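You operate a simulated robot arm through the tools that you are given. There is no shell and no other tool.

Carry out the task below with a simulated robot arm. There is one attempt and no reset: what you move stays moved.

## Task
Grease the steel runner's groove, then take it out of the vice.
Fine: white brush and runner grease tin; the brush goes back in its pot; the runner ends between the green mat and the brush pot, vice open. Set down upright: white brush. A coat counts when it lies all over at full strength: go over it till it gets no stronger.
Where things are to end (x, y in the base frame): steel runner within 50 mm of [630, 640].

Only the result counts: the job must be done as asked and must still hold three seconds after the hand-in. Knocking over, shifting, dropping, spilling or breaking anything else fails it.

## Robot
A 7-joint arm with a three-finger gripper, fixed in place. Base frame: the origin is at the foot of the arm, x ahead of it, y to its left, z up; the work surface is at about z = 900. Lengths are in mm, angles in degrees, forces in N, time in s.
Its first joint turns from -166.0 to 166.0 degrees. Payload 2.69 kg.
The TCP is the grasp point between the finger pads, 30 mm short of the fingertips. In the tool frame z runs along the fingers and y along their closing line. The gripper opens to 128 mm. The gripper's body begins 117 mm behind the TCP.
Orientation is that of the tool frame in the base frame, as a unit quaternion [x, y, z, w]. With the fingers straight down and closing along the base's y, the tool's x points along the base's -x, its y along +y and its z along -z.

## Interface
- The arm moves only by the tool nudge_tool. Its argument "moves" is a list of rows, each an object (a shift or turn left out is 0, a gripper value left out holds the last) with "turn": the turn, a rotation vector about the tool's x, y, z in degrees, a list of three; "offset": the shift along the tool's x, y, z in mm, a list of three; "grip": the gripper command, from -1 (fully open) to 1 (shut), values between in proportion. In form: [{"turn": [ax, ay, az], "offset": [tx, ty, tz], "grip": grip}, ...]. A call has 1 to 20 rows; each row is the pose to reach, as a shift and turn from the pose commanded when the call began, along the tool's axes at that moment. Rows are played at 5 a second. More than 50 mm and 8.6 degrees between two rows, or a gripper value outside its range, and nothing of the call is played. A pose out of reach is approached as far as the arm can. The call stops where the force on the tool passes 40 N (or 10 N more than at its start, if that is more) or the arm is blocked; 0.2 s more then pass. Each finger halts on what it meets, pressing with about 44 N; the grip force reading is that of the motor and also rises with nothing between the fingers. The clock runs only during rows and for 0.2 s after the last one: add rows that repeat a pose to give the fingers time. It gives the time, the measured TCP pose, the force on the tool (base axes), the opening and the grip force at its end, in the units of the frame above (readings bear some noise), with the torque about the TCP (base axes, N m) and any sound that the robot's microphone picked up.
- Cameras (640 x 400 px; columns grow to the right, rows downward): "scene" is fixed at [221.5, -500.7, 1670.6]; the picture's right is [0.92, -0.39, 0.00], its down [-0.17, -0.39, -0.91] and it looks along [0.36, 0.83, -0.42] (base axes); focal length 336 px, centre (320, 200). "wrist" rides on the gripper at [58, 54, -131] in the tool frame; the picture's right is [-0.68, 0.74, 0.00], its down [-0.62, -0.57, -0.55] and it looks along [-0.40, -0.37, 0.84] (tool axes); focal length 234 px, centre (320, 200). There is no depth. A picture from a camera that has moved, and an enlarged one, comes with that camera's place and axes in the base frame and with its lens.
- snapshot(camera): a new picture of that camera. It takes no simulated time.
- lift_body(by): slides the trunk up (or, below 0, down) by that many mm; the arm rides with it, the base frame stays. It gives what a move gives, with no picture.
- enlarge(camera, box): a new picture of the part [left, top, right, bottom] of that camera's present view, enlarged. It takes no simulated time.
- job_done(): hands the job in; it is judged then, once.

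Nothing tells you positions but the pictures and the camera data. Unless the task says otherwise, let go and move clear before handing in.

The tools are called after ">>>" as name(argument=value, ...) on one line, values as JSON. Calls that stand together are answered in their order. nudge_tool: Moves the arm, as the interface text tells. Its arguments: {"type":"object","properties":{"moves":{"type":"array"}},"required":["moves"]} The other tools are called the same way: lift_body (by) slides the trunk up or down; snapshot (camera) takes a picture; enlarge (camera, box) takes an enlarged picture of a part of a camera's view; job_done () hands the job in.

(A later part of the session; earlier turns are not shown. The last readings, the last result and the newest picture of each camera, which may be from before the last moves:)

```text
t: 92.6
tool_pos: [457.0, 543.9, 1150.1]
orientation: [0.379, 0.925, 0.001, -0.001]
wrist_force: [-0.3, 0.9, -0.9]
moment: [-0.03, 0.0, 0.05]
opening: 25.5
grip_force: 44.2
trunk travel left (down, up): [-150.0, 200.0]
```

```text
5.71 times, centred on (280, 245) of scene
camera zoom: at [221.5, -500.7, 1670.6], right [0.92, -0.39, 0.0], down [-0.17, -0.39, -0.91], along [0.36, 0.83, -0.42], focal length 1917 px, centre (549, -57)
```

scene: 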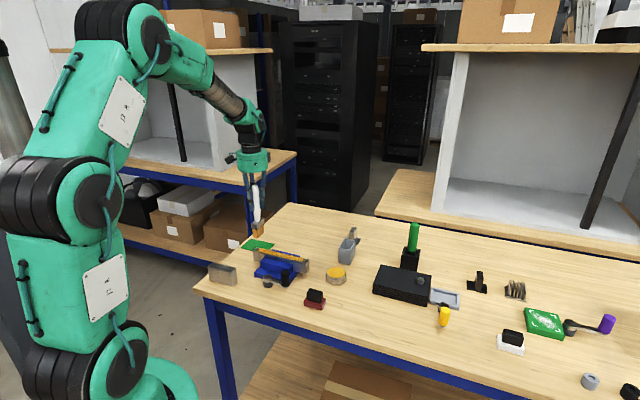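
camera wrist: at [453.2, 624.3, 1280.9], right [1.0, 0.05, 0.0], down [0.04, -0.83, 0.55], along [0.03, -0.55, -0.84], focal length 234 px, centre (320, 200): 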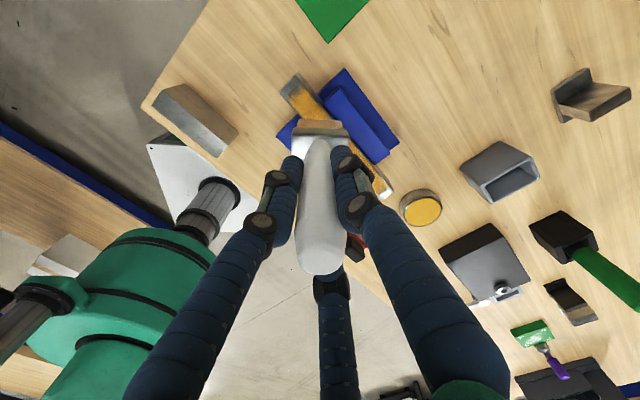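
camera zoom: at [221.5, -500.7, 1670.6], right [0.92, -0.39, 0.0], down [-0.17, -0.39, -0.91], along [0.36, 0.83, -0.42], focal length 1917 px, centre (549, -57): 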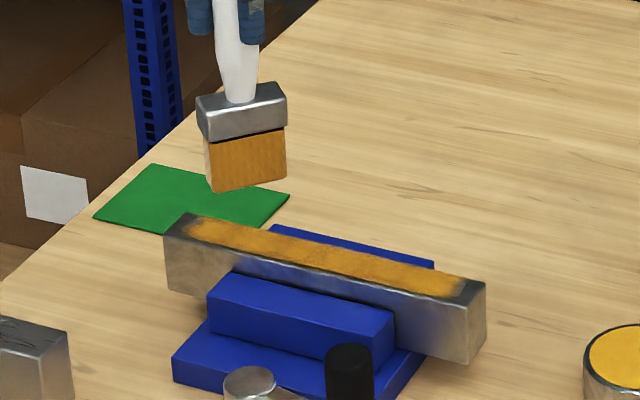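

The brush is now diagonal to the groove. I'll set it down near the near end and stroke across that end.

>>> nudge_tool(moves=[{"offset": [20, 0, 0]}, {"offset": [20, 0, 30]}, {"offset": [20, 0, 42]}, {"offset": [20, 0, 45]}, {"offset": [25, 0, 45.8]}, {"offset": [32, 0, 45.8]}, {"offset": [39, 0, 45.8]}, {"offset": [46, 0, 45.8]}, {"offset": [50, 0, 45.8]}, {"offset": [43, 0, 45.8]}, {"offset": [36, 0, 45.8]}, {"offset": [43, 3, 45.8]}, {"offset": [50, 3, 45.8]}, {"offset": [43, 3, 45.8]}, {"offset": [36, 3, 45.8]}, {"offset": [29, -2, 45.8]}, {"offset": [36, -2, 45.8]}, {"offset": [43, -2, 45.8]}, {"offset": [50, -2, 45.8]}, {"offset": [43, 0, 45.8]}])

>>> enlarge(camera="scene", box=[240, 220, 300, 270])

```text
t: 96.8
tool_pos: [425.6, 574.1, 1104.9]
orientation: [0.378, 0.926, 0.0, 0.0]
wrist_force: [-1.6, 2.2, 15.2]
moment: [0.1, 0.23, -0.06]
opening: 25.2
grip_force: 43.7
trunk travel left (down, up): [-150.0, 200.0]
```

```text
8.00 times, centred on (270, 245) of scene
camera zoom: at [221.5, -500.7, 1670.6], right [0.92, -0.39, 0.0], down [-0.17, -0.39, -0.91], along [0.36, 0.83, -0.42], focal length 2684 px, centre (720, -160)
```

zoom: 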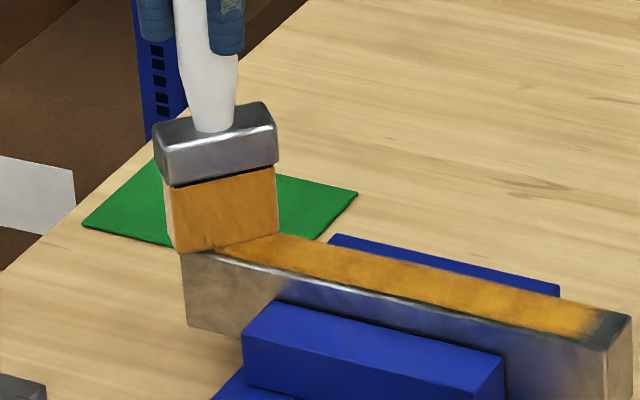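

>>> nudge_tool(moves=[{"offset": [-8, 0, 0]}, {"offset": [-18, 0, 0]}, {"offset": [-30, 0, 0]}, {"offset": [-42, 0, 0]}, {"offset": [-54, 0, 0]}, {"offset": [-64, 0, 0]}, {"offset": [-64, 0, 0]}])

>>> enlarge(camera="wrist", box=[242, 60, 322, 110])

>>> enlarge(camera="scene", box=[246, 235, 286, 262])

```text
t: 98.4
tool_pos: [471.9, 529.5, 1103.9]
orientation: [0.378, 0.926, 0.001, 0.001]
wrist_force: [-1.1, 3.5, 22.1]
moment: [0.27, 0.06, -0.03]
opening: 25.4
grip_force: 43.7
trunk travel left (down, up): [-150.0, 200.0]
```

```text
8.00 times, centred on (282, 85) of wrist
camera zoom: at [468.2, 609.3, 1235.8], right [1.0, 0.05, 0.0], down [0.04, -0.84, 0.55], along [0.03, -0.55, -0.84], focal length 1873 px, centre (624, 1120)
```

zoom: 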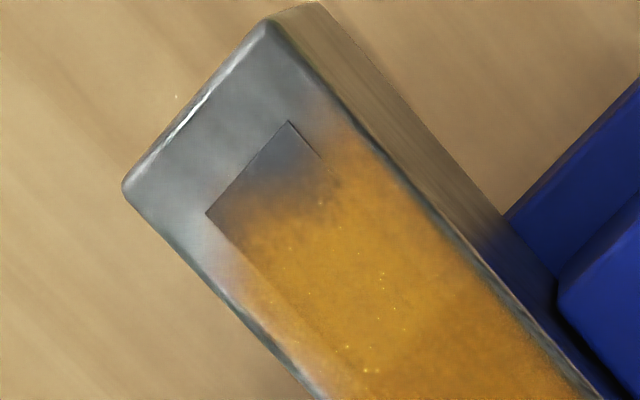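

```text
14.81 times, centred on (266, 248) of scene
camera zoom: at [221.5, -500.7, 1670.6], right [0.92, -0.39, 0.0], down [-0.17, -0.39, -0.91], along [0.36, 0.83, -0.42], focal length 4970 px, centre (1120, -518)
```

zoom: 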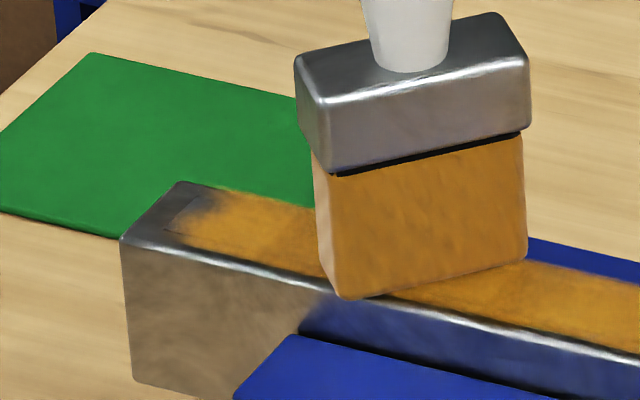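

The diagonal strokes may have changed the corner slightly; I need the same viewpoint to be sure. I'll lift, turn back to the original yaw and look from the earlier pose.

>>> nudge_tool(moves=[{"offset": [0, 0, -20]}, {"offset": [10, 0, -40], "turn": [0, 0, -7.4]}, {"offset": [21, 0, -40], "turn": [0, 0, -14.8]}, {"offset": [21, 0, -40], "turn": [0, 0, -22.2]}, {"offset": [21, 0, -40], "turn": [0, 0, -29.6]}, {"offset": [21, 0, -40], "turn": [0, 0, -37]}, {"offset": [21, 0, -40], "turn": [0, 0, -44.4]}, {"offset": [21, 0, -20], "turn": [0, 0, -44.4]}, {"offset": [21, 0, -6], "turn": [0, 0, -44.4]}, {"offset": [21, 0, -6], "turn": [0, 0, -44.4]}])

>>> enlarge(camera="wrist", box=[290, 60, 350, 100])

```text
t: 100.6
tool_pos: [456.7, 544.6, 1109.9]
orientation: [0.001, 1.0, 0.0, 0.0]
wrist_force: [-0.6, 0.9, -1.4]
moment: [-0.02, 0.02, -0.02]
opening: 25.4
grip_force: 44.1
trunk travel left (down, up): [-150.0, 200.0]
```

```text
10.00 times, centred on (320, 80) of wrist
camera zoom: at [399.3, 599.1, 1240.8], right [0.68, 0.74, 0.0], down [0.62, -0.57, 0.55], along [0.4, -0.37, -0.84], focal length 2342 px, centre (320, 1400)
```

zoom: 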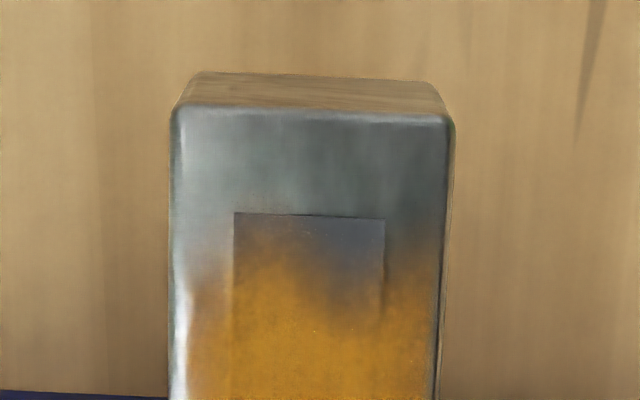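

The pattern is identical, even after diagonal strokes. As a last check I'll tilt the brush 5 degrees so its near edge presses directly on that last strip, and stroke there.

>>> nudge_tool(moves=[{"offset": [10, 10, -12], "turn": [1.75, -1.8, 0]}, {"offset": [25, 24, -15], "turn": [3.5, -3.6, 0]}, {"offset": [33.7, 31.4, -15], "turn": [3.5, -3.6, 0]}, {"offset": [33.7, 31.4, -3], "turn": [3.5, -3.6, 0]}, {"offset": [33.7, 31.4, 2], "turn": [3.5, -3.6, 0]}, {"offset": [33.7, 31.4, 3.5], "turn": [3.5, -3.6, 0]}, {"offset": [33.7, 31.4, 4.5], "turn": [3.5, -3.6, 0]}])

>>> enlarge(camera="scene", box=[246, 225, 286, 262])

```text
t: 102.2
tool_pos: [423.7, 577.1, 1105.5]
orientation: [0.001, 0.999, -0.031, 0.032]
wrist_force: [-0.2, 0.5, 0.4]
moment: [0.0, -0.03, 0.01]
opening: 25.4
grip_force: 43.6
trunk travel left (down, up): [-150.0, 200.0]
```

```text
10.81 times, centred on (266, 244) of scene
camera zoom: at [221.5, -500.7, 1670.6], right [0.92, -0.39, 0.0], down [-0.17, -0.39, -0.91], along [0.36, 0.83, -0.42], focal length 3626 px, centre (904, -270)
```

zoom: 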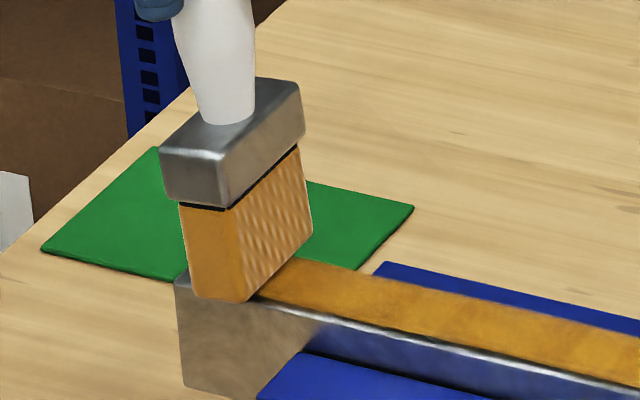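

>>> nudge_tool(moves=[{"offset": [0, 0, 1]}, {"offset": [0, 0, 1.8]}])

```text
t: 102.8
tool_pos: [423.9, 575.6, 1104.0]
orientation: [0.0, 0.999, -0.029, 0.032]
wrist_force: [-1.1, -1.5, 11.0]
moment: [-0.14, 0.22, 0.0]
opening: 25.4
grip_force: 44.2
trunk travel left (down, up): [-150.0, 200.0]
```

>>> nudge_tool(moves=[{"offset": [2.1, 2.1, -0.26]}, {"offset": [4.3, 4.2, -0.52]}, {"offset": [2.1, 2.1, -0.26]}, {"offset": [0, 0, 0]}, {"offset": [-2.8, -2.8, 0.35]}, {"offset": [0, 0, 0]}, {"offset": [2.1, 2.1, -0.26]}, {"offset": [4.3, 4.2, -0.52]}, {"offset": [2.1, 2.1, -0.26]}, {"offset": [0, 0, 0]}, {"offset": [-2.8, -2.8, 0.35]}, {"offset": [0, 0, 0]}, {"offset": [4.3, 4.2, -0.52]}, {"offset": [0, 0, 0]}, {"offset": [-2.8, -2.8, 0.35]}, {"offset": [4.3, 4.2, -0.52]}, {"offset": [0, 0, 0]}, {"offset": [-5, -5, 0.6]}])

>>> nudge_tool(moves=[{"offset": [-8, -8, -15]}, {"offset": [-20, -20, -20], "turn": [-1.75, 1.8, 0]}, {"offset": [-29, -29, -17], "turn": [-3.5, 3.6, 0]}, {"offset": [-29, -29, -5], "turn": [-3.5, 3.6, 0]}, {"offset": [-29, -29, -5], "turn": [-3.5, 3.6, 0]}])

>>> enlarge(camera="wrist", box=[290, 60, 350, 100])

```text
t: 106.6
tool_pos: [429.1, 569.7, 1104.5]
orientation: [0.0, 0.999, -0.031, 0.032]
wrist_force: [-4.4, 5.2, 18.8]
moment: [0.75, 0.57, 0.01]
opening: 25.6
grip_force: 43.6
trunk travel left (down, up): [-150.0, 200.0]
```

```text
t: 107.8
tool_pos: [456.8, 541.2, 1112.0]
orientation: [0.001, 1.0, 0.0, -0.001]
wrist_force: [0.2, 0.1, -1.2]
moment: [0.0, 0.0, -0.03]
opening: 25.8
grip_force: 44.2
trunk travel left (down, up): [-150.0, 200.0]
```

```text
10.00 times, centred on (320, 80) of wrist
camera zoom: at [399.3, 596.7, 1242.9], right [0.68, 0.74, 0.0], down [0.62, -0.57, 0.55], along [0.4, -0.37, -0.84], focal length 2342 px, centre (320, 1400)
```

zoom: 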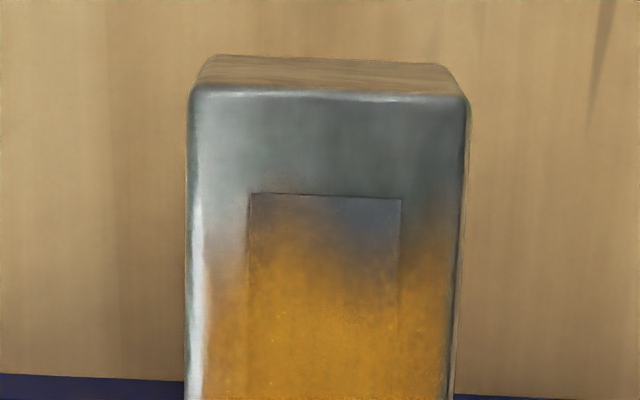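

There is a slight improvement when the edge bears directly on that strip, so I'll reload and do it again with a fresh brush.

>>> nudge_tool(moves=[{"offset": [0, 0, -30]}, {"offset": [-10, -8, -58]}, {"offset": [-48, -40, -58]}, {"offset": [-86, -72, -58]}, {"offset": [-124, -104, -58]}, {"offset": [-162, -136, -58]}, {"offset": [-190, -159, -58]}, {"offset": [-198.2, -165.7, -58]}, {"offset": [-198.2, -165.7, -58]}, {"offset": [-198.2, -165.7, -15]}, {"offset": [-198.2, -165.7, 25]}, {"offset": [-198.2, -165.7, 41]}, {"offset": [-198.2, -165.7, 44]}, {"offset": [-198.2, -165.7, 45.5]}, {"offset": [-198.2, -165.7, 45.5]}, {"offset": [-198.2, -165.7, 45.5]}, {"offset": [-198.2, -165.7, 45.5]}])

>>> enlarge(camera="scene", box=[296, 215, 376, 290])

```text
t: 111.4
tool_pos: [655.9, 375.6, 1067.0]
orientation: [0.0, 1.0, -0.001, 0.001]
wrist_force: [-0.4, 0.8, 5.4]
moment: [0.1, -0.14, 0.0]
opening: 25.4
grip_force: 43.4
trunk travel left (down, up): [-150.0, 200.0]
```

```text
5.33 times, centred on (336, 252) of scene
camera zoom: at [221.5, -500.7, 1670.6], right [0.92, -0.39, 0.0], down [-0.17, -0.39, -0.91], along [0.36, 0.83, -0.42], focal length 1789 px, centre (235, -80)
```

zoom: 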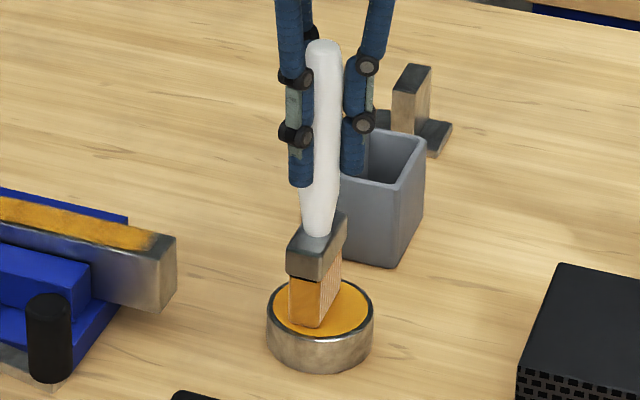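

>>> nudge_tool(moves=[{"offset": [0, 0, -40]}, {"offset": [0, 0, -80]}, {"offset": [0, 0, -103]}, {"offset": [38, 33, -103]}, {"offset": [76, 66, -103]}, {"offset": [114, 99, -103]}, {"offset": [152, 132, -103]}, {"offset": [190, 165, -103]}, {"offset": [220, 190, -103], "turn": [1.75, -1.8, 0]}, {"offset": [232, 200, -103], "turn": [3.5, -3.6, 0]}, {"offset": [232, 200, -65], "turn": [3.5, -3.6, 0]}, {"offset": [232, 200, -41], "turn": [3.5, -3.6, 0]}, {"offset": [232, 200, -38.5], "turn": [3.5, -3.6, 0]}, {"offset": [232, 200, -37.5], "turn": [3.5, -3.6, 0]}])

```text
refused: row 4 steps farther than a row can; nothing moved
```

>>> nudge_tool(moves=[{"offset": [0, 0, -40]}, {"offset": [0, 0, -80]}, {"offset": [0, 0, -103]}, {"offset": [36, 31, -103]}, {"offset": [72, 62, -103]}, {"offset": [108, 93, -103]}, {"offset": [144, 124, -103]}, {"offset": [180, 155, -103]}, {"offset": [212, 183, -103], "turn": [1.75, -1.8, 0]}, {"offset": [232, 200, -103], "turn": [3.5, -3.6, 0]}, {"offset": [232, 200, -65], "turn": [3.5, -3.6, 0]}, {"offset": [232, 200, -41], "turn": [3.5, -3.6, 0]}, {"offset": [232, 200, -38.5], "turn": [3.5, -3.6, 0]}, {"offset": [232, 200, -37.3], "turn": [3.5, -3.6, 0]}])

```text
t: 114.4
tool_pos: [423.1, 577.3, 1103.3]
orientation: [0.0, 0.999, -0.03, 0.032]
wrist_force: [0.0, 0.1, 4.5]
moment: [0.06, 0.02, 0.02]
opening: 25.5
grip_force: 43.6
trunk travel left (down, up): [-150.0, 200.0]
```

>>> nudge_tool(moves=[{"offset": [0, 0, 0.6]}, {"offset": [3.6, 3.5, 0.1]}, {"offset": [-2.1, -2.1, 0.8]}, {"offset": [-7.1, -7, 1.4]}, {"offset": [-2.1, -2.1, 0.8]}, {"offset": [3.6, 3.5, 0.1]}, {"offset": [-2.1, -2.1, 0.8]}, {"offset": [-7.1, -7, 1.4]}, {"offset": [-2.1, -2.1, 0.8]}, {"offset": [3.6, 3.5, 0.1]}, {"offset": [0.8, 6.4, 0.1]}, {"offset": [-4.9, 0.8, 0.8]}, {"offset": [-9.9, -4.1, 1.4]}, {"offset": [-4.9, 0.8, 0.8]}, {"offset": [0.8, 6.4, 0.1]}, {"offset": [-4.9, 0.8, 0.8]}, {"offset": [0.8, 6.4, 0.1]}, {"offset": [-4.9, 0.8, 0.8]}, {"offset": [-9.9, -4.1, 1.4]}])

>>> nudge_tool(moves=[{"offset": [-8, -8, -15]}, {"offset": [-16, -18, -20], "turn": [-1.75, 1.8, 0]}, {"offset": [-24, -28, -17], "turn": [-3.5, 3.6, 0]}, {"offset": [-24, -28, -4], "turn": [-3.5, 3.6, 0]}, {"offset": [-24, -28, -4], "turn": [-3.5, 3.6, 0]}])

>>> enlarge(camera="wrist", box=[290, 60, 350, 100])

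```text
t: 118.4
tool_pos: [434.3, 573.0, 1103.0]
orientation: [0.0, 0.999, -0.03, 0.032]
wrist_force: [-4.3, 4.0, 15.4]
moment: [0.63, 0.53, -0.05]
opening: 25.4
grip_force: 43.5
trunk travel left (down, up): [-150.0, 200.0]
```

```text
t: 119.6
tool_pos: [457.1, 545.8, 1108.3]
orientation: [0.0, 1.0, 0.0, 0.0]
wrist_force: [-0.4, 0.8, -0.8]
moment: [-0.04, 0.03, 0.01]
opening: 25.3
grip_force: 44.0
trunk travel left (down, up): [-150.0, 200.0]
```

```text
10.00 times, centred on (320, 80) of wrist
camera zoom: at [399.1, 599.1, 1240.8], right [0.68, 0.74, 0.0], down [0.62, -0.57, 0.55], along [0.4, -0.37, -0.84], focal length 2342 px, centre (320, 1400)
```

zoom: 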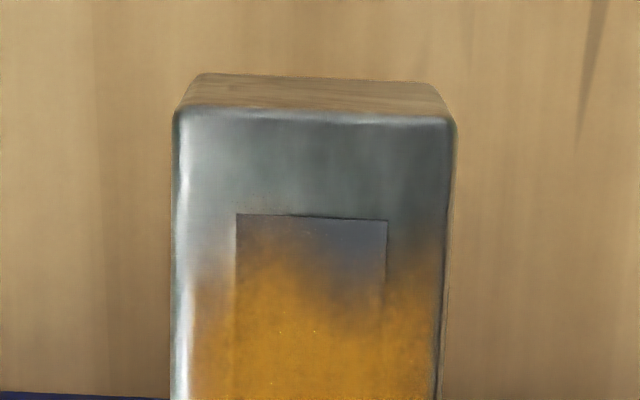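

The picture is exactly the same again, so the near end is as strong as it gets. Now I'll check whether the middle can still get stronger: images first, then full passes with the freshly loaded brush.

>>> enlarge(camera="scene", box=[274, 240, 314, 265])

>>> nudge_tool(moves=[{"offset": [14, 14, 0]}, {"offset": [25, 23, 2.5]}, {"offset": [25, 23, 4.2]}, {"offset": [16, 14.2, 4.6]}, {"offset": [6, 4.4, 4.6]}, {"offset": [-4, -5.4, 4.6]}, {"offset": [-14, -15.2, 4.6]}, {"offset": [-24, -25, 4.6]}, {"offset": [-34, -34.8, 4.6]}, {"offset": [-44, -44.6, 4.6]}, {"offset": [-54, -54.4, 4.6]}, {"offset": [-64, -64.2, 4.6]}, {"offset": [-74, -74, 4.6]}, {"offset": [-84, -83.8, 4.6]}, {"offset": [-94, -93.6, 4.6]}, {"offset": [-104, -103.4, 4.6]}, {"offset": [-112, -111.2, 4.6]}])

>>> enlarge(camera="scene", box=[254, 240, 310, 270])

```text
16.00 times, centred on (294, 252) of scene
camera zoom: at [221.5, -500.7, 1670.6], right [0.92, -0.39, 0.0], down [-0.17, -0.39, -0.91], along [0.36, 0.83, -0.42], focal length 5367 px, centre (736, -640)
```

zoom: 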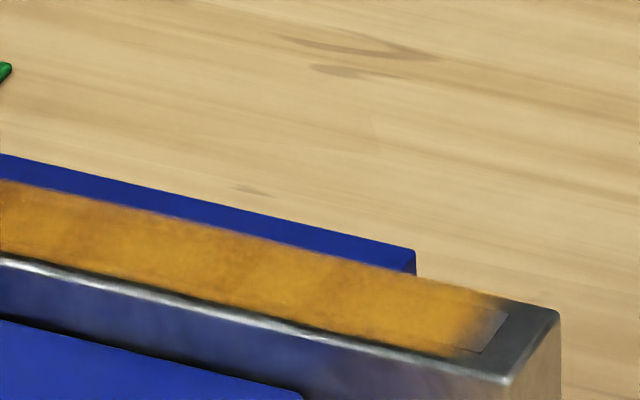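

```text
t: 123.2
tool_pos: [568.8, 433.3, 1105.0]
orientation: [0.0, 1.0, -0.001, 0.0]
wrist_force: [-1.0, 0.4, -1.0]
moment: [0.0, 0.01, -0.01]
opening: 25.7
grip_force: 44.4
trunk travel left (down, up): [-150.0, 200.0]
```

```text
11.43 times, centred on (282, 255) of scene
camera zoom: at [221.5, -500.7, 1670.6], right [0.92, -0.39, 0.0], down [-0.17, -0.39, -0.91], along [0.36, 0.83, -0.42], focal length 3834 px, centre (754, -429)
```

zoom: 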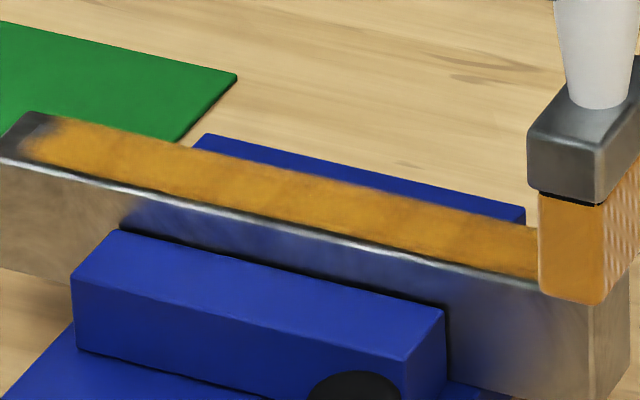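

That pass barely touched. I'll press to firm contact and repeat full passes.

>>> nudge_tool(moves=[{"offset": [0, 0, 0.8]}, {"offset": [0, 0, 1.5]}, {"offset": [0, 0, 2]}])

```text
t: 124.0
tool_pos: [568.7, 433.8, 1103.4]
orientation: [0.0, 1.0, -0.001, 0.001]
wrist_force: [0.5, -0.6, 0.1]
moment: [-0.07, -0.06, -0.02]
opening: 25.5
grip_force: 44.1
trunk travel left (down, up): [-150.0, 200.0]
```

>>> nudge_tool(moves=[{"offset": [0, 0, 0.6]}, {"offset": [0, 0, 1.1]}])

```text
t: 124.6
tool_pos: [569.0, 434.5, 1102.9]
orientation: [0.0, 1.0, 0.0, 0.001]
wrist_force: [0.1, -0.8, 7.0]
moment: [0.01, -0.03, 0.01]
opening: 25.6
grip_force: 43.7
trunk travel left (down, up): [-150.0, 200.0]
```

>>> nudge_tool(moves=[{"offset": [8, 7.4, 0]}, {"offset": [16, 14.8, 0]}, {"offset": [24, 22.4, 0]}, {"offset": [32, 30, 0]}, {"offset": [40, 37.6, 0]}, {"offset": [48, 45.2, 0]}, {"offset": [56, 52.8, 0]}, {"offset": [64, 60.4, 0]}, {"offset": [72, 68, 0]}, {"offset": [80, 75.6, 0]}, {"offset": [88, 83.2, 0]}, {"offset": [96, 91, 0]}, {"offset": [104, 98.6, 0]}, {"offset": [112, 106.3, 0]}, {"offset": [120, 114, 0]}, {"offset": [128, 121.7, 0]}, {"offset": [136, 129.3, 0]}, {"offset": [144, 137, 0]}, {"offset": [151, 143.7, 0]}, {"offset": [155, 147.5, 0]}])

>>> enlarge(camera="scene", box=[254, 240, 310, 270])

>>> enlarge(camera="scene", box=[274, 240, 314, 265])

```text
t: 128.8
tool_pos: [412.3, 579.9, 1103.6]
orientation: [0.0, 1.0, 0.0, -0.001]
wrist_force: [1.5, -2.2, 10.0]
moment: [-0.25, -0.26, -0.01]
opening: 25.5
grip_force: 43.9
trunk travel left (down, up): [-150.0, 200.0]
```

```text
11.43 times, centred on (282, 255) of scene
camera zoom: at [221.5, -500.7, 1670.6], right [0.92, -0.39, 0.0], down [-0.17, -0.39, -0.91], along [0.36, 0.83, -0.42], focal length 3834 px, centre (754, -429)
```

zoom: 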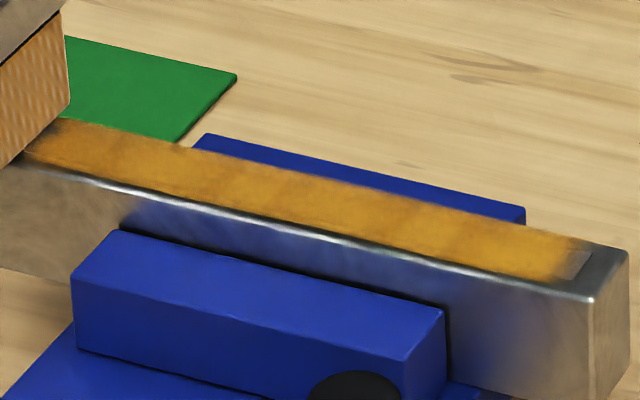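

```text
16.00 times, centred on (294, 252) of scene
camera zoom: at [221.5, -500.7, 1670.6], right [0.92, -0.39, 0.0], down [-0.17, -0.39, -0.91], along [0.36, 0.83, -0.42], focal length 5367 px, centre (736, -640)
```

zoom: 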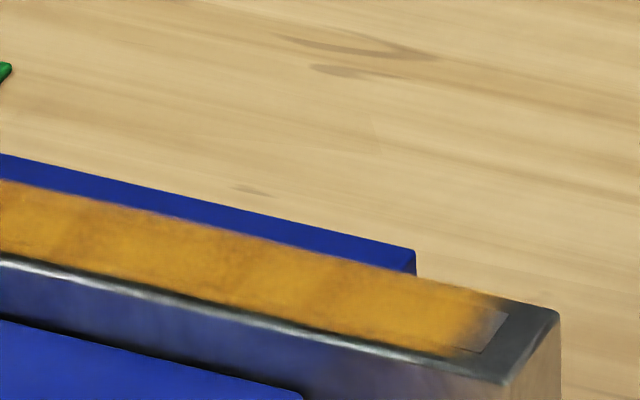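

The two pictures before and after a firm pass are the same, so the coat is saturated all over. I'll now lift the brush and carry it back above its pot.

>>> nudge_tool(moves=[{"offset": [0, 0, -48]}, {"offset": [0, 0, -96]}, {"offset": [-42, -14, -96]}, {"offset": [-84, -28, -96]}, {"offset": [-126, -42, -96]}, {"offset": [-168, -56, -96]}, {"offset": [-210, -70, -96]}, {"offset": [-252, -84, -96]}, {"offset": [-294, -98, -96]}, {"offset": [-325, -108, -96]}, {"offset": [-338, -111.4, -96]}, {"offset": [-338, -111.4, -96]}])

>>> enlarge(camera="scene", box=[310, 175, 390, 270])

>>> enlarge(camera="wrist", box=[270, 75, 370, 150])

```text
t: 131.4
tool_pos: [751.2, 469.6, 1198.2]
orientation: [0.0, 1.0, 0.001, -0.001]
wrist_force: [0.0, -0.2, -1.0]
moment: [-0.03, 0.01, -0.02]
opening: 25.6
grip_force: 43.8
trunk travel left (down, up): [-150.0, 200.0]
```

```text
4.21 times, centred on (350, 222) of scene
camera zoom: at [221.5, -500.7, 1670.6], right [0.92, -0.39, 0.0], down [-0.17, -0.39, -0.91], along [0.36, 0.83, -0.42], focal length 1412 px, centre (194, 105)
```

zoom: 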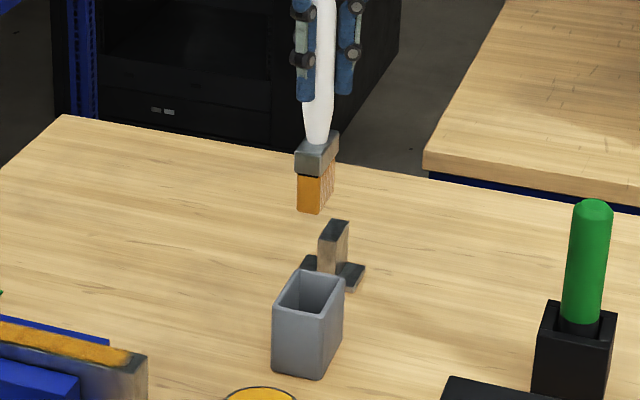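

```text
5.33 times, centred on (320, 112) of wrist
camera zoom: at [694.2, 524.1, 1330.2], right [0.68, 0.74, 0.0], down [0.62, -0.57, 0.55], along [0.4, -0.37, -0.84], focal length 1249 px, centre (320, 667)
```

zoom: 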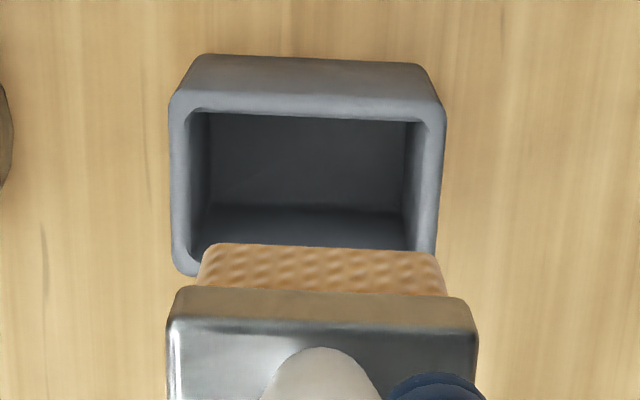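

>>> enlarge(camera="scene", box=[325, 165, 373, 230])

>>> enlarge(camera="scene", box=[330, 200, 370, 230])

>>> snapshot(camera="wrist")

```text
6.15 times, centred on (349, 198) of scene
camera zoom: at [221.5, -500.7, 1670.6], right [0.92, -0.39, 0.0], down [-0.17, -0.39, -0.91], along [0.36, 0.83, -0.42], focal length 2064 px, centre (142, 215)
```

zoom: 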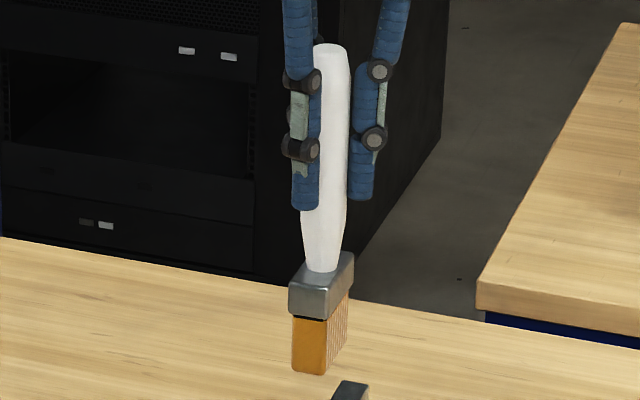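

```text
13.33 times, centred on (350, 215) of scene
camera zoom: at [221.5, -500.7, 1670.6], right [0.92, -0.39, 0.0], down [-0.17, -0.39, -0.91], along [0.36, 0.83, -0.42], focal length 4473 px, centre (-80, 0)
```

zoom: 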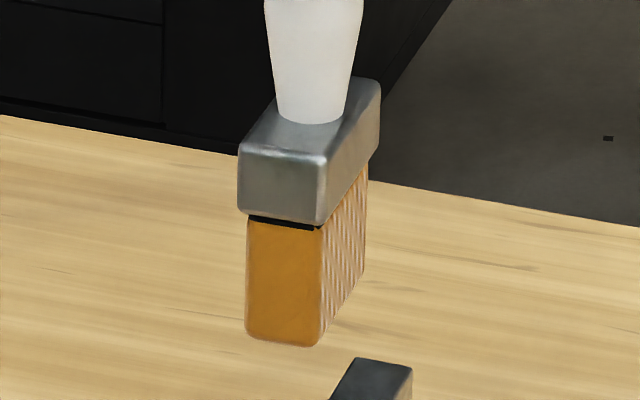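

```text
taken
camera wrist: at [694.2, 524.1, 1330.2], right [0.68, 0.74, 0.0], down [0.62, -0.57, 0.55], along [0.4, -0.37, -0.84], focal length 234 px, centre (320, 200)
```

wrist: 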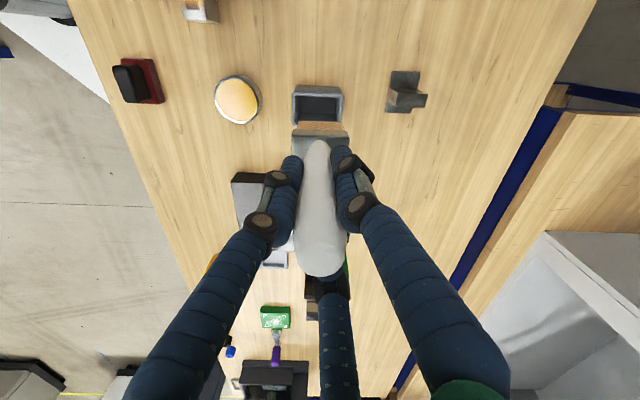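

The brush hangs straight, its tip about 2 mm off the TCP. I'll correct for that and lower until the bristles are just above the pot's rim, then check.

>>> nudge_tool(moves=[{"offset": [3.8, -1.2, 0]}, {"offset": [3.8, -1.2, 40]}, {"offset": [3.8, -1.2, 75]}, {"offset": [3.8, -1.2, 84]}, {"offset": [3.8, -1.2, 84]}])

>>> enlarge(camera="scene", box=[325, 215, 373, 265])

>>> enlarge(camera="wrist", box=[270, 75, 370, 150])

```text
t: 132.6
tool_pos: [747.7, 467.3, 1114.8]
orientation: [0.0, 1.0, 0.0, 0.0]
wrist_force: [0.3, -0.5, -0.6]
moment: [0.05, -0.02, 0.01]
opening: 25.5
grip_force: 44.2
trunk travel left (down, up): [-150.0, 200.0]
```

```text
8.00 times, centred on (349, 240) of scene
camera zoom: at [221.5, -500.7, 1670.6], right [0.92, -0.39, 0.0], down [-0.17, -0.39, -0.91], along [0.36, 0.83, -0.42], focal length 2684 px, centre (88, -120)
```

zoom: 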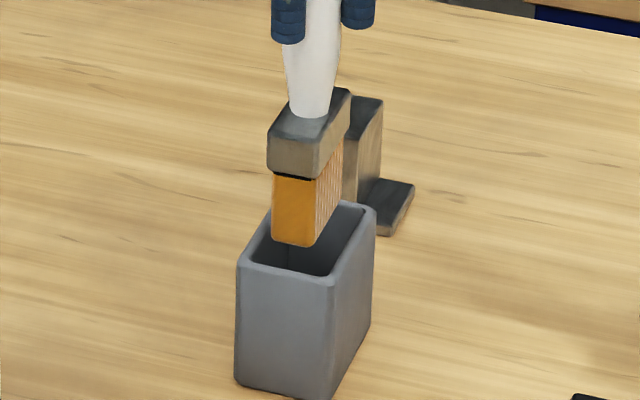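

```text
5.33 times, centred on (320, 112) of wrist
camera zoom: at [690.3, 522.9, 1245.9], right [0.68, 0.74, 0.0], down [0.62, -0.57, 0.55], along [0.4, -0.37, -0.84], focal length 1249 px, centre (320, 667)
```

zoom: 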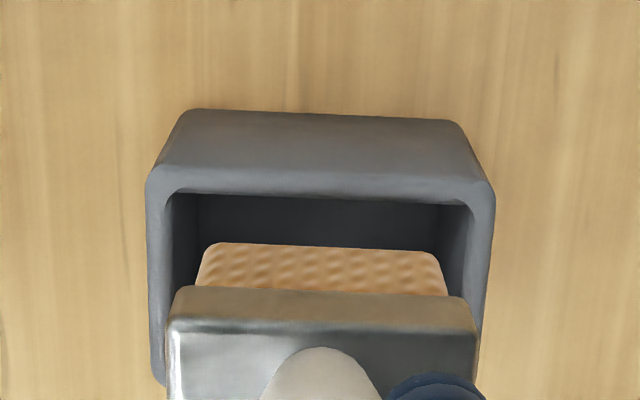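

The bristles are centred over the pot's opening with even gaps all round. Lowering into the pot.

>>> nudge_tool(moves=[{"offset": [0, 0, 12]}, {"offset": [0, 0, 24]}, {"offset": [0, 0, 36]}, {"offset": [0, 0, 48]}, {"offset": [0, 0, 58]}, {"offset": [0, 0, 64]}])

>>> enlarge(camera="scene", box=[325, 215, 373, 265])

```text
t: 134.0
tool_pos: [747.2, 469.6, 1051.2]
orientation: [0.001, 1.0, 0.0, 0.001]
wrist_force: [0.9, -0.1, -0.7]
moment: [0.0, -0.01, -0.02]
opening: 25.5
grip_force: 43.7
trunk travel left (down, up): [-150.0, 200.0]
```

```text
8.00 times, centred on (349, 240) of scene
camera zoom: at [221.5, -500.7, 1670.6], right [0.92, -0.39, 0.0], down [-0.17, -0.39, -0.91], along [0.36, 0.83, -0.42], focal length 2684 px, centre (88, -120)
```

zoom: 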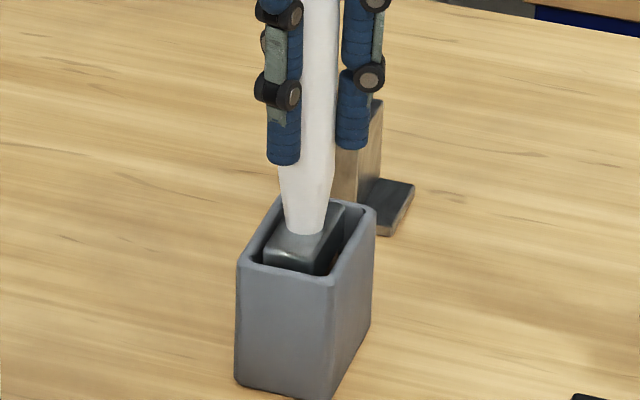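

Going in freely without contact. Easing down the last millimetres until it touches the pot's floor.

>>> nudge_tool(moves=[{"offset": [0, 0, 2]}, {"offset": [0, 0, 4]}, {"offset": [0, 0, 5]}])

```text
t: 134.8
tool_pos: [748.7, 467.6, 1045.2]
orientation: [0.001, 1.0, 0.0, 0.0]
wrist_force: [0.5, -0.5, -0.3]
moment: [0.01, -0.02, -0.03]
opening: 25.4
grip_force: 44.0
trunk travel left (down, up): [-150.0, 200.0]
```

>>> nudge_tool(moves=[{"offset": [0, 0, 1]}, {"offset": [0, 0, 2]}])

```text
t: 135.4
tool_pos: [748.6, 468.4, 1044.5]
orientation: [0.0, 1.0, 0.001, 0.0]
wrist_force: [-0.2, -0.7, 3.0]
moment: [-0.12, 0.16, -0.03]
opening: 25.5
grip_force: 44.3
trunk travel left (down, up): [-150.0, 200.0]
```

The brush stands on the pot's floor. Opening the fingers gently.

>>> nudge_tool(moves=[{"grip": 0.5}, {"grip": 0.3}, {"grip": 0}, {"grip": -0.5}, {"grip": -0.5}])

>>> enlarge(camera="scene", box=[315, 200, 379, 265])

>>> snapshot(camera="wrist")

```text
t: 136.6
tool_pos: [748.7, 468.2, 1043.1]
orientation: [-0.001, 1.0, 0.001, 0.001]
wrist_force: [0.6, -0.3, 0.5]
moment: [-0.02, 0.01, 0.01]
opening: 96.2
grip_force: 0.1
trunk travel left (down, up): [-150.0, 200.0]
```

```text
6.15 times, centred on (347, 232) of scene
camera zoom: at [221.5, -500.7, 1670.6], right [0.92, -0.39, 0.0], down [-0.17, -0.39, -0.91], along [0.36, 0.83, -0.42], focal length 2064 px, centre (154, 0)
```

zoom: 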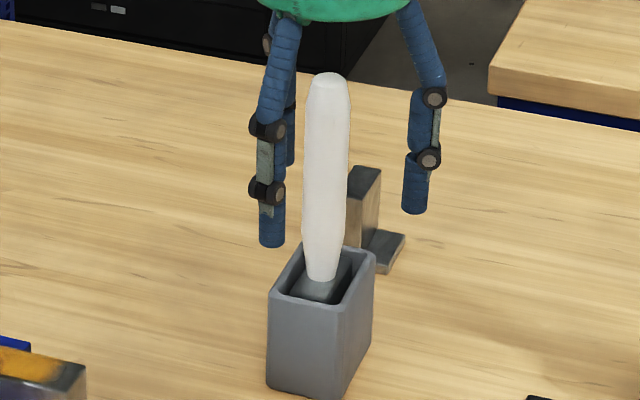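

```text
taken
camera wrist: at [690.3, 522.8, 1174.9], right [0.68, 0.74, 0.0], down [0.62, -0.57, 0.55], along [0.4, -0.37, -0.84], focal length 234 px, centre (320, 200)
```

wrist: 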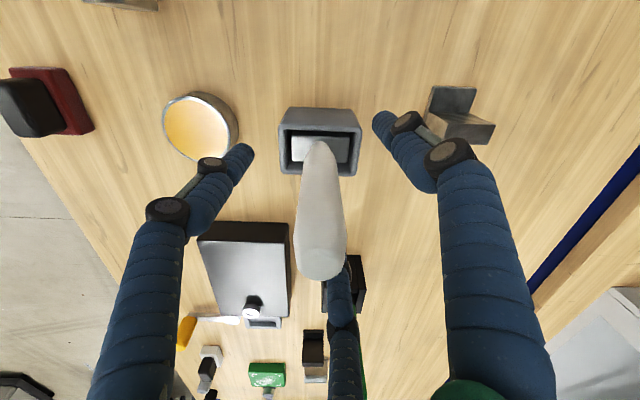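

The white brush stands upright in its pot again. I'll rise clear and move above the vice's crank to look at it closely.

>>> nudge_tool(moves=[{"offset": [0, 0, -40], "grip": -0.5}, {"offset": [0, 0, -80], "grip": -0.5}, {"offset": [0, 0, -120], "grip": -0.5}, {"offset": [0, 0, -157], "grip": -0.5}, {"offset": [41, -11, -157], "grip": -1}, {"offset": [82, -22, -157]}, {"offset": [123, -33, -157]}, {"offset": [164, -44, -157]}, {"offset": [205, -55, -157]}, {"offset": [246, -66, -157]}, {"offset": [284, -78, -150]}, {"offset": [284, -78, -110]}, {"offset": [284, -78, -110]}])

>>> snapshot(camera="wrist")

>>> enlarge(camera="scene", box=[246, 238, 326, 288])

>>> enlarge(camera="scene", box=[320, 205, 384, 265])

```text
t: 139.4
tool_pos: [466.6, 391.2, 1152.4]
orientation: [0.0, 1.0, -0.001, -0.001]
wrist_force: [0.5, 0.1, -0.8]
moment: [-0.03, 0.08, -0.03]
opening: 127.8
grip_force: 0.2
trunk travel left (down, up): [-150.0, 200.0]
```

```text
taken
camera wrist: at [407.6, 445.4, 1283.6], right [0.68, 0.74, 0.0], down [0.62, -0.57, 0.55], along [0.4, -0.37, -0.84], focal length 234 px, centre (320, 200)
```

wrist: 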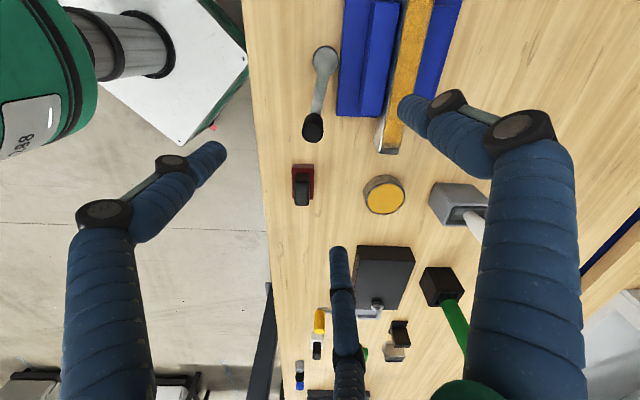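

```text
8.00 times, centred on (286, 263) of scene
camera zoom: at [221.5, -500.7, 1670.6], right [0.92, -0.39, 0.0], down [-0.17, -0.39, -0.91], along [0.36, 0.83, -0.42], focal length 2684 px, centre (592, -304)
```

zoom: 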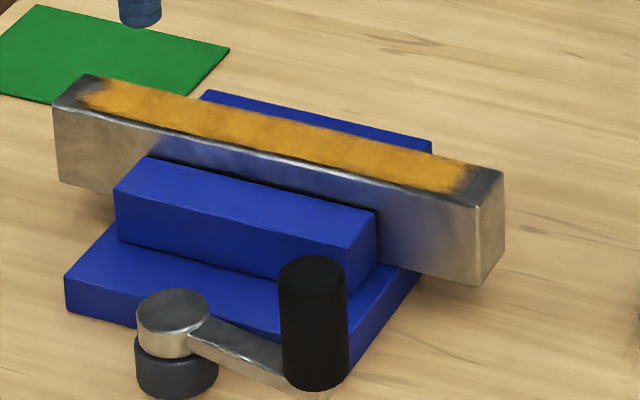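

```text
6.67 times, centred on (352, 235) of scene
camera zoom: at [221.5, -500.7, 1670.6], right [0.92, -0.39, 0.0], down [-0.17, -0.39, -0.91], along [0.36, 0.83, -0.42], focal length 2236 px, centre (107, -33)
```

zoom: 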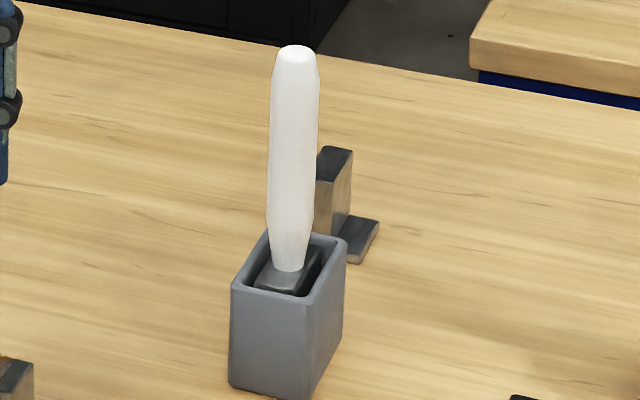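

The brush is back upright in its pot. Zooming in on the crank and on the groove's far end from here.

>>> enlarge(camera="wrist", box=[280, 30, 360, 150])

>>> enlarge(camera="wrist", box=[340, 0, 460, 160])

>>> enlarge(camera="scene", box=[255, 262, 303, 292])

```text
3.33 times, centred on (320, 90) of wrist
camera zoom: at [407.6, 445.4, 1283.6], right [0.68, 0.74, 0.0], down [0.62, -0.57, 0.55], along [0.4, -0.37, -0.84], focal length 781 px, centre (320, 567)
```

zoom: 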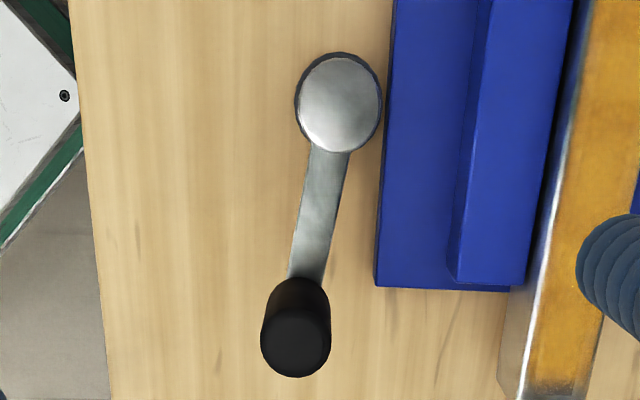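

```text
2.50 times, centred on (400, 80) of wrist
camera zoom: at [407.6, 445.4, 1283.6], right [0.68, 0.74, 0.0], down [0.62, -0.57, 0.55], along [0.4, -0.37, -0.84], focal length 585 px, centre (120, 500)
```

zoom: 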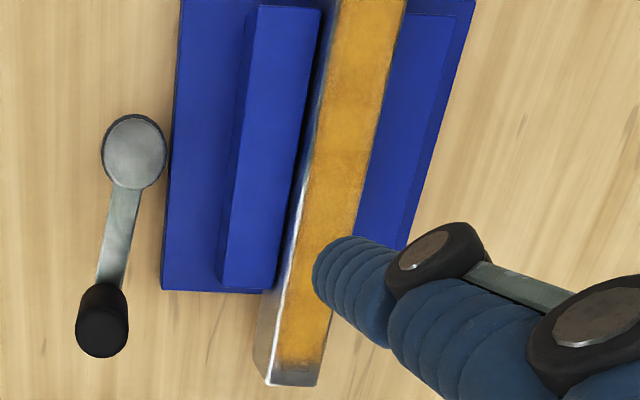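

```text
13.33 times, centred on (279, 277) of scene
camera zoom: at [221.5, -500.7, 1670.6], right [0.92, -0.39, 0.0], down [-0.17, -0.39, -0.91], along [0.36, 0.83, -0.42], focal length 4473 px, centre (867, -827)
```

zoom: 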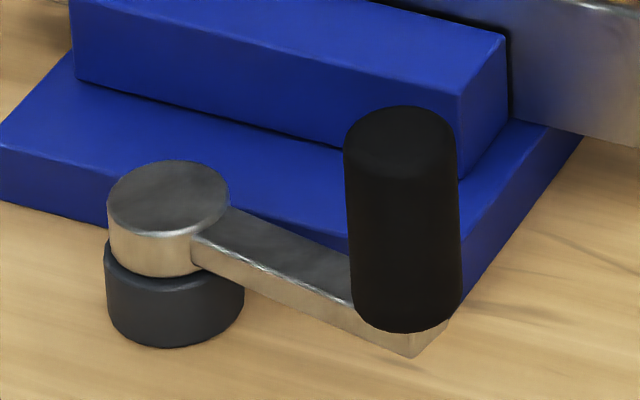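

The crank turns on a vertical hub at about (424, 441), with its black knob at (470, 377), top z 987. I'll turn the gripper so it closes along the knob's swing direction, half close it, and hover over the knob.

>>> nudge_tool(moves=[{"offset": [-3.4, -14.2, 0], "turn": [0, 0, 8], "grip": 0.1}, {"offset": [-3.4, -14.2, 0], "turn": [0, 0, 16]}, {"offset": [-3.4, -14.2, 0], "turn": [0, 0, 24]}, {"offset": [-3.4, -14.2, 0], "turn": [0, 0, 32]}, {"offset": [-3.4, -14.2, 0], "turn": [0, 0, 40]}, {"offset": [-3.4, -14.2, 0], "turn": [0, 0, 48]}, {"offset": [-3.4, -14.2, 0], "turn": [0, 0, 54]}, {"offset": [-3.4, -14.2, 50], "turn": [0, 0, 54]}, {"offset": [-3.4, -14.2, 90], "turn": [0, 0, 54]}, {"offset": [-3.4, -14.2, 90], "turn": [0, 0, 54]}])

>>> snapshot(camera="wrist")

>>> enlarge(camera="scene", box=[240, 200, 330, 300])

```text
t: 141.6
tool_pos: [467.7, 375.2, 1062.5]
orientation: [0.453, 0.891, 0.0, -0.001]
wrist_force: [0.5, -0.2, -0.2]
moment: [-0.02, 0.05, 0.01]
opening: 57.7
grip_force: 0.1
trunk travel left (down, up): [-150.0, 200.0]
```

```text
taken
camera wrist: at [477.3, 454.6, 1194.0], right [0.99, -0.12, 0.0], down [-0.1, -0.83, 0.55], along [-0.06, -0.55, -0.84], focal length 234 px, centre (320, 200)
```

wrist: 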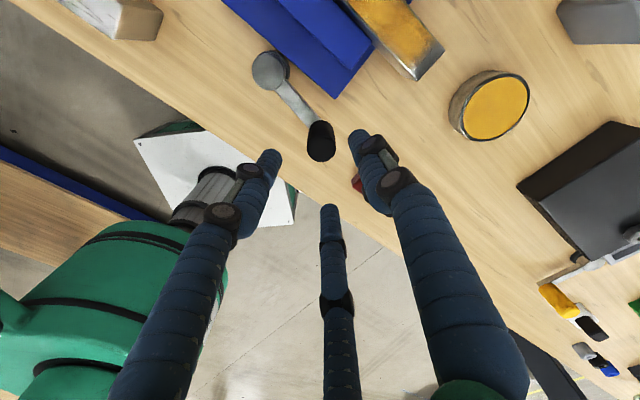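

```text
4.00 times, centred on (285, 250) of scene
camera zoom: at [221.5, -500.7, 1670.6], right [0.92, -0.39, 0.0], down [-0.17, -0.39, -0.91], along [0.36, 0.83, -0.42], focal length 1342 px, centre (460, 0)
```

zoom: 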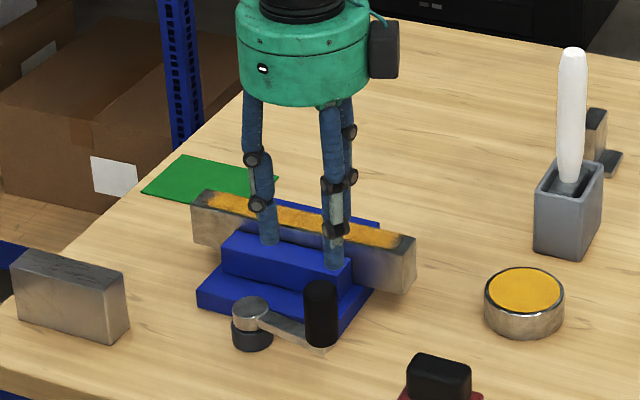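

>>> enlarge(camera="wrist", box=[240, 40, 400, 180])

```text
2.86 times, centred on (320, 110) of wrist
camera zoom: at [477.3, 454.6, 1194.0], right [0.99, -0.12, 0.0], down [-0.1, -0.83, 0.55], along [-0.06, -0.55, -0.84], focal length 669 px, centre (320, 457)
```

zoom: 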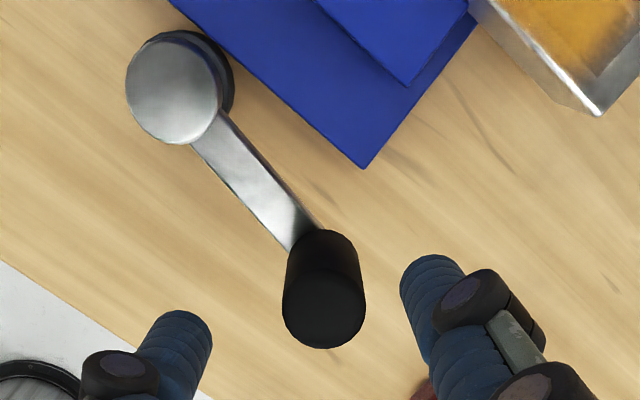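

The knob sits centred between the fingers. Lowering around it to z 972 and closing.

>>> nudge_tool(moves=[{"offset": [0, 2, 40]}, {"offset": [0, 2, 75]}, {"offset": [0, 2, 90]}, {"offset": [0, 2, 90]}])

>>> enlarge(camera="scene", box=[240, 220, 330, 300])

```text
t: 142.6
tool_pos: [469.2, 376.4, 973.4]
orientation: [0.454, 0.891, -0.001, 0.001]
wrist_force: [0.3, 0.0, 0.5]
moment: [-0.01, 0.01, -0.03]
opening: 57.5
grip_force: 0.0
trunk travel left (down, up): [-150.0, 200.0]
```

```text
5.00 times, centred on (285, 260) of scene
camera zoom: at [221.5, -500.7, 1670.6], right [0.92, -0.39, 0.0], down [-0.17, -0.39, -0.91], along [0.36, 0.83, -0.42], focal length 1677 px, centre (495, -100)
```

zoom: 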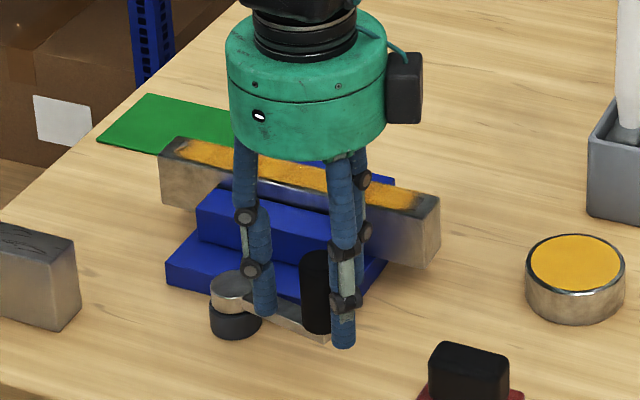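

>>> nudge_tool(moves=[{"grip": 1}, {"grip": 1}, {"grip": 1}])

```text
t: 143.4
tool_pos: [469.5, 374.8, 973.4]
orientation: [0.454, 0.891, -0.001, -0.001]
wrist_force: [10.8, -23.9, -2.7]
moment: [-0.78, -0.37, 0.1]
opening: 26.9
grip_force: 45.3
trunk travel left (down, up): [-150.0, 200.0]
```

The knob is held at 26.9 mm, but there is about 26 N of side force near the fingertips. I'll look before doing anything else.

>>> enlarge(camera="wrist", box=[240, 40, 400, 220])

>>> enlarge(camera="scene", box=[250, 240, 314, 290])

```text
2.22 times, centred on (320, 130) of wrist
camera zoom: at [478.7, 454.2, 1104.3], right [0.99, -0.11, 0.0], down [-0.1, -0.83, 0.55], along [-0.06, -0.55, -0.84], focal length 520 px, centre (320, 356)
```

zoom: 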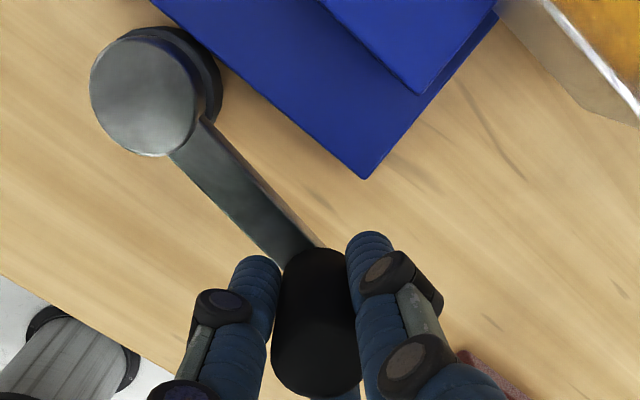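

```text
8.00 times, centred on (282, 265) of scene
camera zoom: at [221.5, -500.7, 1670.6], right [0.92, -0.39, 0.0], down [-0.17, -0.39, -0.91], along [0.36, 0.83, -0.42], focal length 2684 px, centre (624, -320)
```

zoom: 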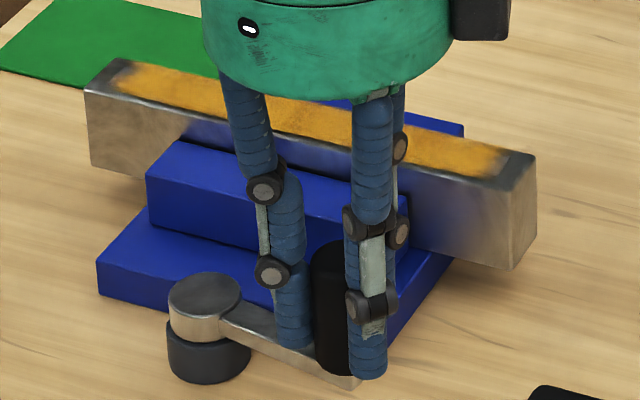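

The grip looks right, but the fingertips may be rubbing the lever, so I'll open, rise 7 mm and grip again.

>>> nudge_tool(moves=[{"grip": 0.3}, {"grip": 0.3}, {"offset": [0, 0, -7], "grip": 0.3}, {"offset": [0, 0, -7], "grip": 0.3}])

>>> nudge_tool(moves=[{"grip": 1}, {"grip": 1}, {"grip": 1}])

```text
t: 144.4
tool_pos: [469.3, 376.5, 980.0]
orientation: [0.454, 0.891, 0.0, 0.0]
wrist_force: [-0.1, -1.0, 0.5]
moment: [0.0, -0.01, 0.02]
opening: 44.8
grip_force: 0.0
trunk travel left (down, up): [-150.0, 200.0]
```

```text
t: 145.2
tool_pos: [469.1, 374.7, 979.6]
orientation: [0.454, 0.891, -0.001, 0.0]
wrist_force: [9.5, -27.4, -0.4]
moment: [-0.85, -0.31, 0.04]
opening: 27.1
grip_force: 45.0
trunk travel left (down, up): [-150.0, 200.0]
```

The side force just means the knob sits a couple of millimetres outward of the grip centre. I'll shift the tool that way to relieve it.

>>> nudge_tool(moves=[{"offset": [-1.2, -0.4, 0]}, {"offset": [-2.4, -0.8, 0]}])

```text
t: 145.8
tool_pos: [468.9, 374.8, 980.8]
orientation: [0.454, 0.891, -0.001, 0.0]
wrist_force: [-4.6, -8.2, -9.1]
moment: [0.0, 0.13, 0.03]
opening: 27.1
grip_force: 44.9
trunk travel left (down, up): [-150.0, 200.0]
```

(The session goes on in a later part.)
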